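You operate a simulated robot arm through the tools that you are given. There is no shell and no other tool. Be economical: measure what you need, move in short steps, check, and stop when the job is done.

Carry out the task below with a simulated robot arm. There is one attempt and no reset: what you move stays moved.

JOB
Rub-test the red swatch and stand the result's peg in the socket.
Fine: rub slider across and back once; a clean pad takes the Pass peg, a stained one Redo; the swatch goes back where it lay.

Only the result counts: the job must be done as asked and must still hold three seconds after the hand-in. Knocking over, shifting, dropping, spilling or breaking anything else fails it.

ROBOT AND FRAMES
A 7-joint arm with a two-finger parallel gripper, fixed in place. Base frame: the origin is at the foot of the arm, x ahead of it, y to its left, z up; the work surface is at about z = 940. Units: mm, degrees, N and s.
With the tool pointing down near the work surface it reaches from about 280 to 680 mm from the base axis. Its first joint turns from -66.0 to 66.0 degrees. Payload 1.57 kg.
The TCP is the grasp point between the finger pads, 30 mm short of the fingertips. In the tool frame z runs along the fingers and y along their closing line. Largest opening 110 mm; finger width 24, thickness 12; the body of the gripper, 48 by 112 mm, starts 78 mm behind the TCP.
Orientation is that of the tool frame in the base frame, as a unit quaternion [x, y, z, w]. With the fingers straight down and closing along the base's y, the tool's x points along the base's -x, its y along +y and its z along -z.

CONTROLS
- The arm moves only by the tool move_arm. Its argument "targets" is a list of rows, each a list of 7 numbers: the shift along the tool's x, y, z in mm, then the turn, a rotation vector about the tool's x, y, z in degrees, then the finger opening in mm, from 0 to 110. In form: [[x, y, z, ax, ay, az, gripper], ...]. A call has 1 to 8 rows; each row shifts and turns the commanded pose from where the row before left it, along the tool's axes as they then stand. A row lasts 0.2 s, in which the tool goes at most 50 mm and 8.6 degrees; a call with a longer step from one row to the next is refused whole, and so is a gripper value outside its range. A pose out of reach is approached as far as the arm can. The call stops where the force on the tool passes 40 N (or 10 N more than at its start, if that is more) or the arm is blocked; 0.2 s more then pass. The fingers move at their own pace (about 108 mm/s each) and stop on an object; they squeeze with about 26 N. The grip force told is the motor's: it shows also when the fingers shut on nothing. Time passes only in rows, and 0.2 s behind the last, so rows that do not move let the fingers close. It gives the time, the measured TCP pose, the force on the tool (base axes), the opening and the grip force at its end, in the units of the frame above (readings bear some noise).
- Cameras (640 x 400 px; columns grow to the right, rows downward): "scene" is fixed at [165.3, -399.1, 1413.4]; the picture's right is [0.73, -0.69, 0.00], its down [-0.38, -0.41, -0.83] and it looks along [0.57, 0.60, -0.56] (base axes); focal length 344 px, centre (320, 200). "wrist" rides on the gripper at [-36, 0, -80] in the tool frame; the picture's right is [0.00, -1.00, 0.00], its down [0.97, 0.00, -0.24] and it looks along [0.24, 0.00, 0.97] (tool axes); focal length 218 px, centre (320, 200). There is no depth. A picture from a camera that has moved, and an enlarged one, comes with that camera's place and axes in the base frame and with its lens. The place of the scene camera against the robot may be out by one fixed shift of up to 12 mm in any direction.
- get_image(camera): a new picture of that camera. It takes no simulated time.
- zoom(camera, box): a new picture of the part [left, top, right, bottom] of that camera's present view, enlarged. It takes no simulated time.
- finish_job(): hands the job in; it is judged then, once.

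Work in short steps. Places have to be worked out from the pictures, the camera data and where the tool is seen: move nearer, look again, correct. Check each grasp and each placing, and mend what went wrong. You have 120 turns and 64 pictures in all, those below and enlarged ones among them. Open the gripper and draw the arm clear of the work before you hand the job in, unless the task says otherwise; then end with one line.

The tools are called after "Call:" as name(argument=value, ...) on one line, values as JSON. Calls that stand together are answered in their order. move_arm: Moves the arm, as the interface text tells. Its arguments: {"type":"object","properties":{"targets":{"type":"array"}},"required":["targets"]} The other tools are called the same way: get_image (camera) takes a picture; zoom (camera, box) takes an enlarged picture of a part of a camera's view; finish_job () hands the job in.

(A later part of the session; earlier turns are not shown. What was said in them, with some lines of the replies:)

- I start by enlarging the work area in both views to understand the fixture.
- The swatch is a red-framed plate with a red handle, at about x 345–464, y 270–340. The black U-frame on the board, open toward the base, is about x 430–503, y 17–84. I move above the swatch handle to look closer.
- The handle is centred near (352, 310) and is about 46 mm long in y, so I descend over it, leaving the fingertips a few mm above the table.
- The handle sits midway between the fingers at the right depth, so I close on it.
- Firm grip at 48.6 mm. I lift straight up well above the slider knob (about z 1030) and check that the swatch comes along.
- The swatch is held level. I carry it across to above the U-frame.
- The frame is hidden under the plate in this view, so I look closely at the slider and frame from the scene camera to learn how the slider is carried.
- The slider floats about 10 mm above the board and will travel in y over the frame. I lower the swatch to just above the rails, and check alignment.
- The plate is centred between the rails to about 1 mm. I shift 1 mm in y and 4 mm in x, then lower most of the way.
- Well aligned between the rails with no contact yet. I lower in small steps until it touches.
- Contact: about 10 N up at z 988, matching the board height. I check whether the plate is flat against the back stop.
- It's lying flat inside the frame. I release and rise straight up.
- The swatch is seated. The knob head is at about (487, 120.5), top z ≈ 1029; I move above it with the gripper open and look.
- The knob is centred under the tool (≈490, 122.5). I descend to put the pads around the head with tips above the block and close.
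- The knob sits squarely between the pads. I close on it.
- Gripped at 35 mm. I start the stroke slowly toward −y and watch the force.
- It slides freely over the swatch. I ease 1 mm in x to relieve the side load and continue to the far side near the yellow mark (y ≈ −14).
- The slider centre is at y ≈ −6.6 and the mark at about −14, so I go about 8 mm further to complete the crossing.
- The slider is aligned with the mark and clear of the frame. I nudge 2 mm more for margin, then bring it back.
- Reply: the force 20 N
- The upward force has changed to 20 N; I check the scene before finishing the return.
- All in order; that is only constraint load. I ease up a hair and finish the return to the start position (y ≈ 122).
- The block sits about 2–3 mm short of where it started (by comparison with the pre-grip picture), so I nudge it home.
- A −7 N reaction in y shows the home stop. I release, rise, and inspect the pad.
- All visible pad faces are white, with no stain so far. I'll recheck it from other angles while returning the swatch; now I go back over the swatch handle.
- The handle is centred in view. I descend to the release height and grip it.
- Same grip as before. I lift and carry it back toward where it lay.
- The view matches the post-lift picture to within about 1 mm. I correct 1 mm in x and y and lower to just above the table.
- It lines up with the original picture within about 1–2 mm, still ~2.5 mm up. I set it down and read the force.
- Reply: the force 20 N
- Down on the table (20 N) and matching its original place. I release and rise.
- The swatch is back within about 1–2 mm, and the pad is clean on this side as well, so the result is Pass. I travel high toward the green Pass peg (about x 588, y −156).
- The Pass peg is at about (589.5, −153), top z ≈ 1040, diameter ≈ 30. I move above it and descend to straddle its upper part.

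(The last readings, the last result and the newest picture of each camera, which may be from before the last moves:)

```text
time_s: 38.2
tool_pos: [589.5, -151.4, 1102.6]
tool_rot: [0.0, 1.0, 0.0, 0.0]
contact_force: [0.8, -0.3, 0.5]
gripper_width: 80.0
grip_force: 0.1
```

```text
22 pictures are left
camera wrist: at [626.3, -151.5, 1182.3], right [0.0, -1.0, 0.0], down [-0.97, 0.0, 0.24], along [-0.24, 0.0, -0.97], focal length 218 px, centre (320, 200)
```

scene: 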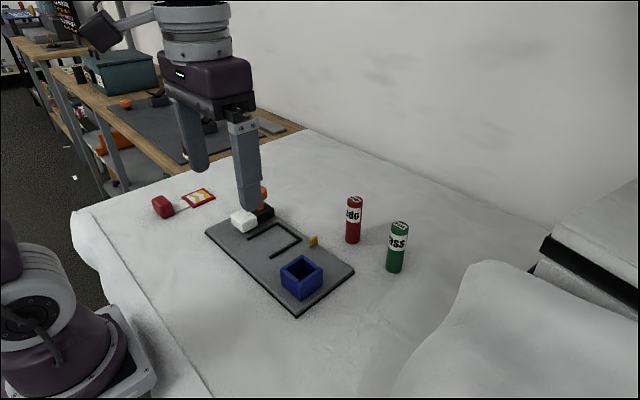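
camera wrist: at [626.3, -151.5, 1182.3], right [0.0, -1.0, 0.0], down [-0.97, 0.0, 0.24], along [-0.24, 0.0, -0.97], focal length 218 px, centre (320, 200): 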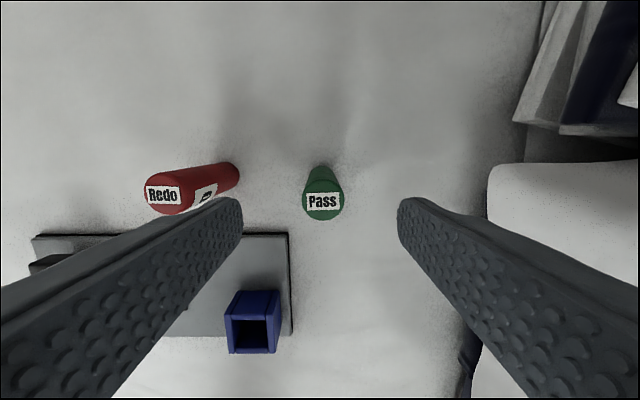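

The peg top is centred at about (591, −153.5). A small correction, then down to z 1020 with the fingers open.

Call:
move_arm(targets=[[-1.5, -2, 30, 0, 0, 0, 80], [0, 0, 35, 0, 0, 0, 80], [0, 0, 17.5, 0, 0, 0, 80], [0, 0, 0, 0, 0, 0, 80]])

Call:
get_image(camera="wrist")

Call:
zoom(camera="scene", box=[310, 140, 470, 300])

```text
time_s: 39.2
tool_pos: [590.3, -153.0, 1021.5]
tool_rot: [0.0, 1.0, 0.0, 0.0]
contact_force: [-0.5, 0.4, -0.4]
gripper_width: 80.0
grip_force: 0.0
```

```text
21 pictures are left
camera wrist: at [628.0, -153.6, 1100.0], right [0.0, -1.0, 0.0], down [-0.97, 0.0, 0.24], along [-0.24, 0.0, -0.97], focal length 218 px, centre (320, 200)
```

wrist: 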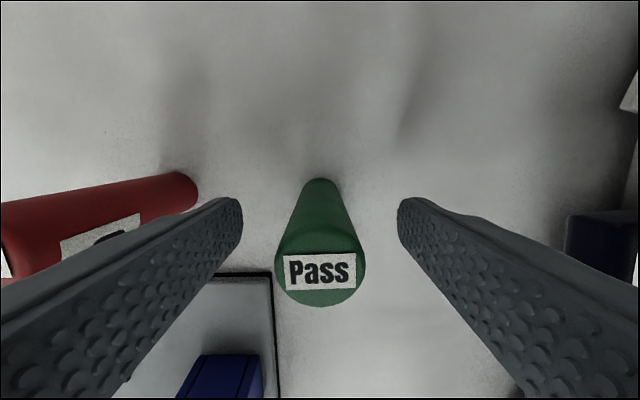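

```text
2.50 times, centred on (390, 220) of scene
camera zoom: at [165.3, -399.1, 1413.4], right [0.73, -0.69, 0.0], down [-0.38, -0.41, -0.83], along [0.57, 0.6, -0.56], focal length 860 px, centre (145, 150)
```

zoom: 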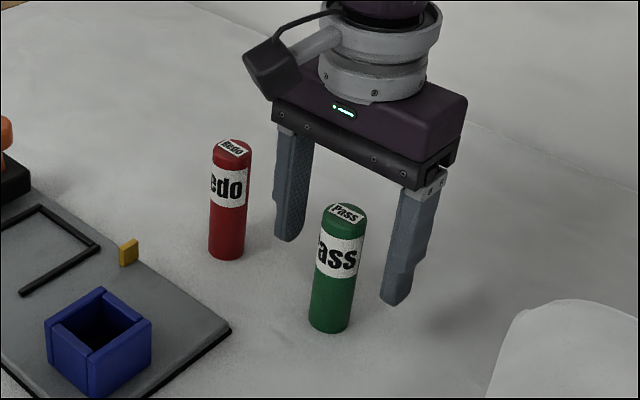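

The peg is centred between the fingers with Redo clear. I close.

Call:
move_arm(targets=[[0, 0, 0, 0, 0, 0, 50], [0, 0, 0, 0, 0, 0, 22], [0, 0, 0, 0, 0, 0, 22], [0, 0, 0, 0, 0, 0, 22]])

Call:
move_arm(targets=[[0, 0, -20, 0, 0, 0, 22], [0, 0, -40, 0, 0, 0, 22], [0, 0, -40, 0, 0, 0, 22], [0, 0, -20, 0, 0, 0, 22], [0, 0, 0, 0, 0, 0, 22]])

Call:
get_image(camera="wrist")

```text
time_s: 40.2
tool_pos: [591.2, -153.1, 1021.5]
tool_rot: [0.0, 1.0, 0.0, 0.0]
contact_force: [-1.0, -0.3, -0.2]
gripper_width: 29.1
grip_force: 26.0
```

```text
time_s: 41.4
tool_pos: [591.1, -155.8, 1141.1]
tool_rot: [0.0, 1.0, -0.001, 0.0]
contact_force: [1.4, -0.4, -0.8]
gripper_width: 29.0
grip_force: 25.9
```

```text
19 pictures are left
camera wrist: at [627.1, -154.8, 1220.3], right [0.0, -1.0, 0.0], down [-0.97, 0.0, 0.24], along [-0.24, 0.0, -0.97], focal length 218 px, centre (320, 200)
```

wrist: 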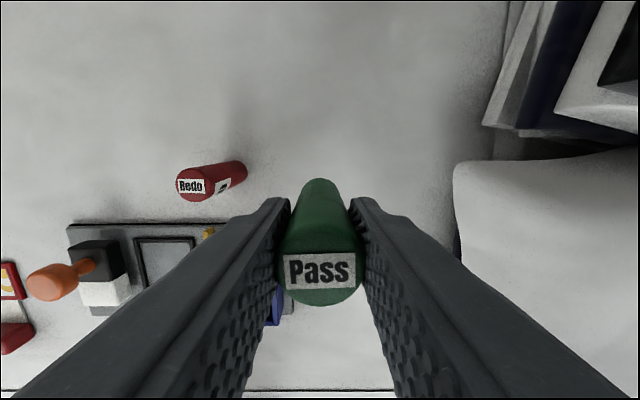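

Peg held upright, its bottom about 81 mm below the TCP. I carry it over to just in front of the socket (x ≈ 385) so the camera can see the socket unobstructed.

Call:
move_arm(targets=[[20, 7, 0, 0, 0, 0, 22], [41, 15, 0, 0, 0, 0, 22], [41, 15, 0, 0, 0, 0, 22], [41, 15, 0, 0, 0, 0, 22], [41, 15, 0, 0, 0, 0, 22], [22, 9, 0, 0, 0, 0, 22], [0, 0, 0, 0, 0, 0, 22]])

Call:
get_image(camera="wrist")

Call:
zoom(camera="scene", box=[200, 150, 380, 320])

```text
time_s: 43.0
tool_pos: [385.8, -78.9, 1140.1]
tool_rot: [0.001, 1.0, 0.001, 0.0]
contact_force: [0.1, -0.5, -0.4]
gripper_width: 28.8
grip_force: 26.3
```

```text
18 pictures are left
camera wrist: at [422.0, -78.3, 1219.8], right [0.0, -1.0, 0.0], down [-0.97, 0.0, 0.24], along [-0.24, 0.0, -0.97], focal length 218 px, centre (320, 200)
```

wrist: 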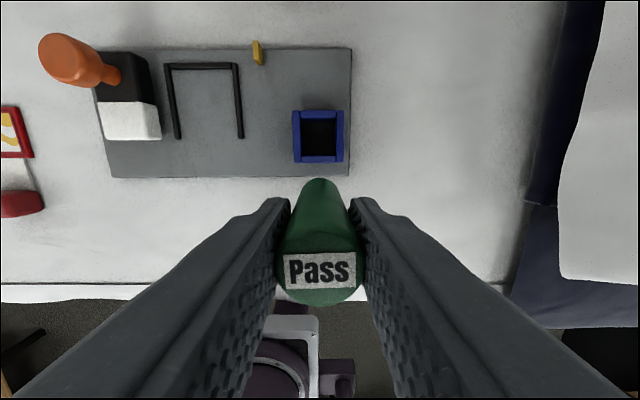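

```text
2.35 times, centred on (290, 235) of scene
camera zoom: at [165.3, -399.1, 1413.4], right [0.73, -0.69, 0.0], down [-0.38, -0.41, -0.83], along [0.57, 0.6, -0.56], focal length 809 px, centre (391, 118)
```

zoom: 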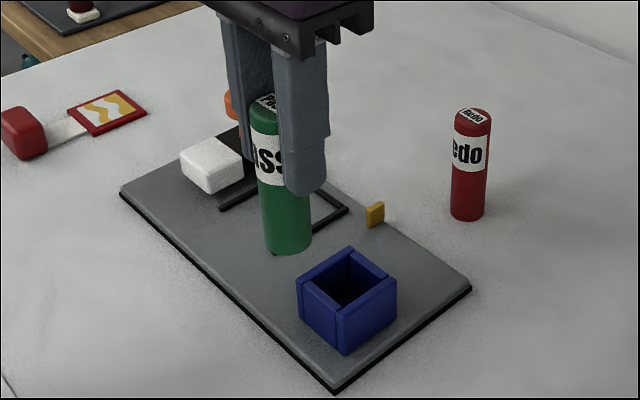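

I enlarge the socket in the wrist view for an accurate location.

Call:
zoom(camera="wrist", box=[270, 90, 370, 190])

```text
4.00 times, centred on (320, 140) of wrist
camera zoom: at [422.0, -78.3, 1219.8], right [0.0, -1.0, 0.0], down [-0.97, 0.0, 0.24], along [-0.24, 0.0, -0.97], focal length 873 px, centre (320, 440)
```

zoom: 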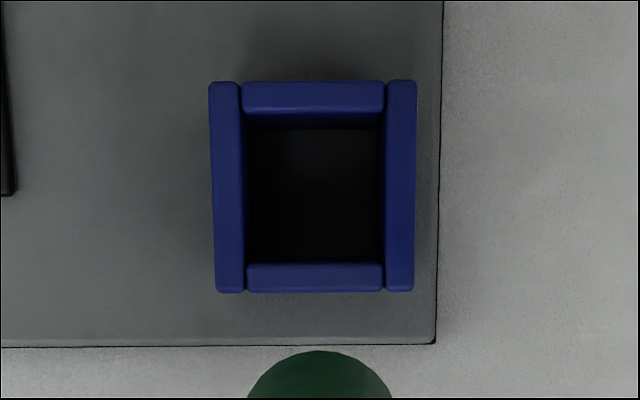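

The socket opening is centred at about (430.4, −77), 36 mm wide, against a 29 mm peg. I move over it and lower until the peg bottom is ~8 mm above the rim.

Call:
move_arm(targets=[[-23, 1, 0, 0, 0, 0, 22], [-23, 0.8, 0, 0, 0, 0, 22], [0, 0, 30, 0, 0, 0, 22], [0, 0, 28, 0, 0, 0, 22], [0, 0, 0, 0, 0, 0, 22]])

Call:
zoom(camera="scene", box=[250, 200, 350, 310])

Call:
get_image(camera="wrist")

```text
time_s: 44.2
tool_pos: [430.3, -76.8, 1082.5]
tool_rot: [0.0, 1.0, 0.0, 0.0]
contact_force: [-0.2, 0.5, -1.6]
gripper_width: 29.1
grip_force: 25.6
```

```text
3.64 times, centred on (300, 255) of scene
camera zoom: at [165.3, -399.1, 1413.4], right [0.73, -0.69, 0.0], down [-0.38, -0.41, -0.83], along [0.57, 0.6, -0.56], focal length 1251 px, centre (393, 0)
```

zoom: 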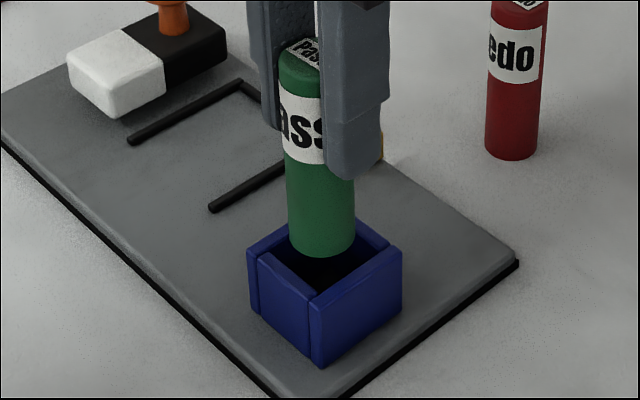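

```text
14 pictures are left
camera wrist: at [467.6, -76.7, 1162.1], right [0.0, -1.0, 0.0], down [-0.97, 0.0, 0.24], along [-0.24, 0.0, -0.97], focal length 218 px, centre (320, 200)
```

wrist: 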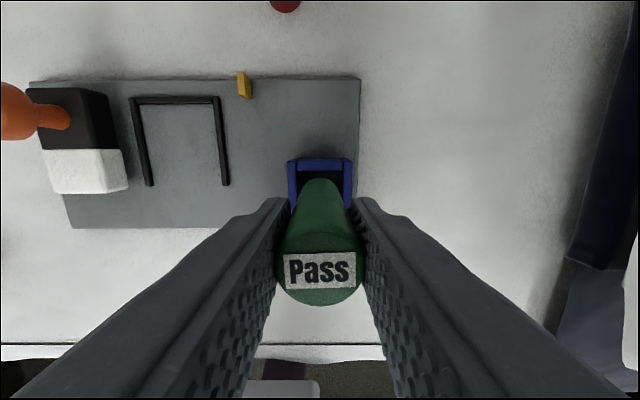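

Peg and opening are concentric in both views. I lower it into the socket.

Call:
move_arm(targets=[[0, 0, 8, 0, 0, 0, 22], [0, 0, 10, 0, 0, 0, 22], [0, 0, 12, 0, 0, 0, 22], [0, 0, 10, 0, 0, 0, 22], [0, 0, 5, 0, 0, 0, 22], [0, 0, 0, 0, 0, 0, 22]])

Call:
zoom(camera="scene", box=[250, 200, 350, 310])

```text
time_s: 45.6
tool_pos: [431.7, -76.1, 1036.0]
tool_rot: [0.0, 1.0, 0.001, 0.0]
contact_force: [0.5, 0.2, 0.2]
gripper_width: 29.0
grip_force: 25.3
```

```text
3.64 times, centred on (300, 255) of scene
camera zoom: at [165.3, -399.1, 1413.4], right [0.73, -0.69, 0.0], down [-0.38, -0.41, -0.83], along [0.57, 0.6, -0.56], focal length 1251 px, centre (393, 0)
```

zoom: 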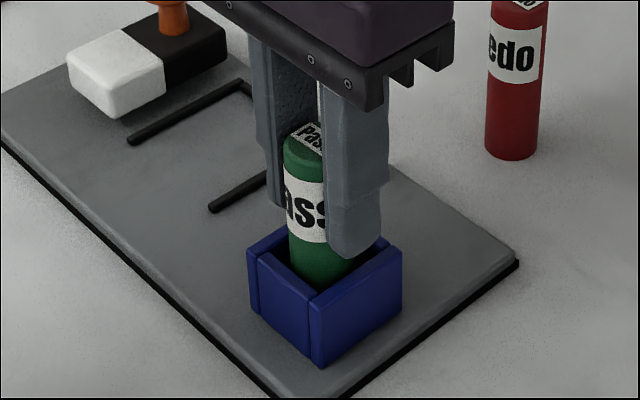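

It's inside with no side force. I feel down for the floor.

Call:
move_arm(targets=[[0, 0, 1.5, 0, 0, 0, 22], [0, 0, 1.5, 0, 0, 0, 22], [0, 0, 0, 0, 0, 0, 22]])

```text
time_s: 46.4
tool_pos: [431.8, -77.2, 1034.6]
tool_rot: [0.0, 1.0, 0.0, 0.0]
contact_force: [0.3, -0.1, -0.5]
gripper_width: 28.8
grip_force: 26.3
```

Call:
move_arm(targets=[[0, 0, 1.2, 0, 0, 0, 22], [0, 0, 1.2, 0, 0, 0, 22], [0, 0, 0, 0, 0, 0, 22]])

```text
time_s: 47.2
tool_pos: [430.5, -76.8, 1032.6]
tool_rot: [0.0, 1.0, 0.0, 0.0]
contact_force: [-0.2, 0.4, 1.5]
gripper_width: 28.9
grip_force: 26.3
```

Still essentially no floor contact at z 1032.6 (1.5 N). I take one more small step.

Call:
move_arm(targets=[[0, 0, 1, 0, 0, 0, 22], [0, 0, 0.8, 0, 0, 0, 22], [0, 0, 0, 0, 0, 0, 22]])

```text
time_s: 48.0
tool_pos: [431.0, -75.3, 1030.8]
tool_rot: [0.0, 1.0, 0.0, 0.002]
contact_force: [0.9, 0.8, 25.1]
gripper_width: 29.2
grip_force: 26.3
```

Floor reached (25 N up). I relieve slightly, open moderately and rise straight up.

Call:
move_arm(targets=[[0, 0, -0.8, 0, 0, 0, 22], [0, 0, 0, 0, 0, 0, 40], [0, 0, 0, 0, 0, 0, 60], [0, 0, -15, 0, 0, 0, 60], [0, 0, -40, 0, 0, 0, 60], [0, 0, -45, 0, 0, 0, 60], [0, 0, 0, 0, 0, 0, 60]])

Call:
get_image(camera="scene")

Call:
zoom(camera="scene", box=[230, 180, 350, 310])

```text
time_s: 49.6
tool_pos: [429.4, -75.9, 1131.6]
tool_rot: [0.0, 1.0, 0.0, 0.0]
contact_force: [0.1, -0.2, 0.9]
gripper_width: 60.2
grip_force: 0.0
```

```text
12 pictures are left
```

scene: 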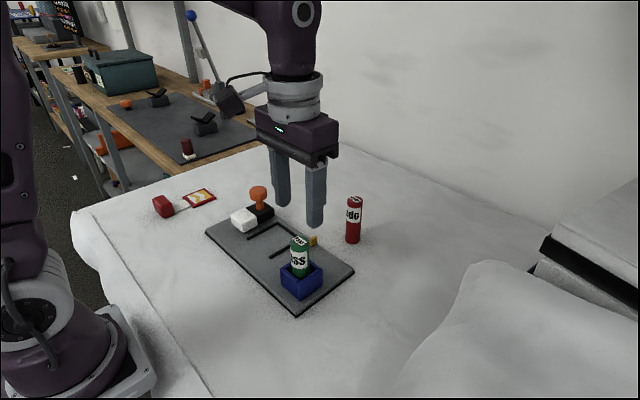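

```text
3.08 times, centred on (290, 245) of scene
camera zoom: at [165.3, -399.1, 1413.4], right [0.73, -0.69, 0.0], down [-0.38, -0.41, -0.83], along [0.57, 0.6, -0.56], focal length 1058 px, centre (412, 62)
```

zoom: 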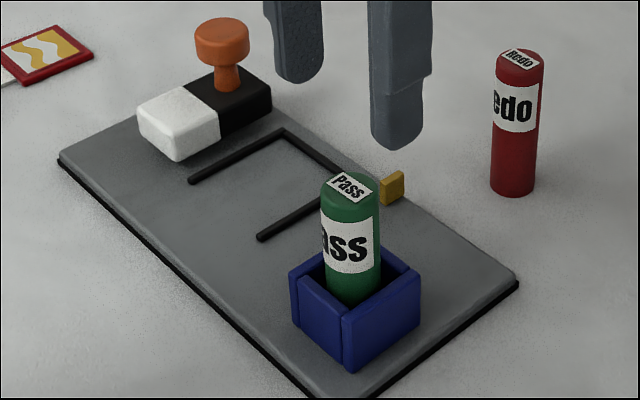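

The Pass peg stands upright in the socket, the pad is still white, and everything else is in place. I draw the arm clear.

Call:
move_arm(targets=[[0, 0, -40, 0, 0, 0, 80], [30, 0, -25, 0, 0, 0, 100], [40, 0, 0, 0, 0, 0, 110], [25, 0, 0, 0, 0, 0, 110], [0, 0, 0, 0, 0, 0, 110]])

Call:
get_image(camera="wrist")

```text
time_s: 50.8
tool_pos: [335.3, -77.6, 1196.6]
tool_rot: [0.001, 1.0, 0.0, 0.0]
contact_force: [-0.4, 0.5, -0.4]
gripper_width: 109.9
grip_force: 0.1
```

```text
10 pictures are left
camera wrist: at [372.4, -76.5, 1275.9], right [0.0, -1.0, 0.0], down [-0.97, 0.0, 0.24], along [-0.24, 0.0, -0.97], focal length 218 px, centre (320, 200)
```

wrist: 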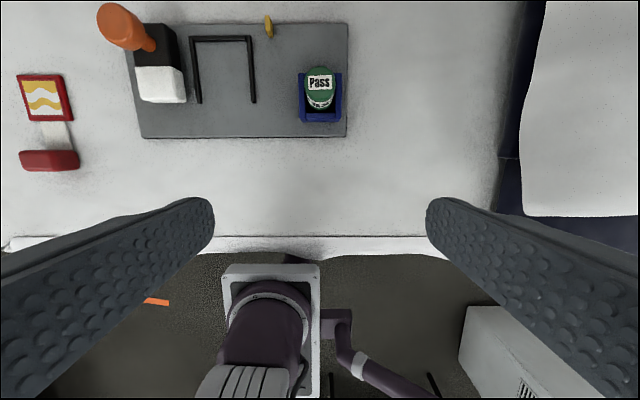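

The final view shows the Pass peg standing in the socket, the slider home, the swatch in its place and the arm clear, so I hand in.

Call:
finish_job()

```text
The job is handed in.
```

I rubbed the red swatch once across and back. The pad looked clean on every face the cameras could see (its underside couldn't be seen), so the Pass peg stands in the socket, and the swatch is back within about 2 mm of where it lay.
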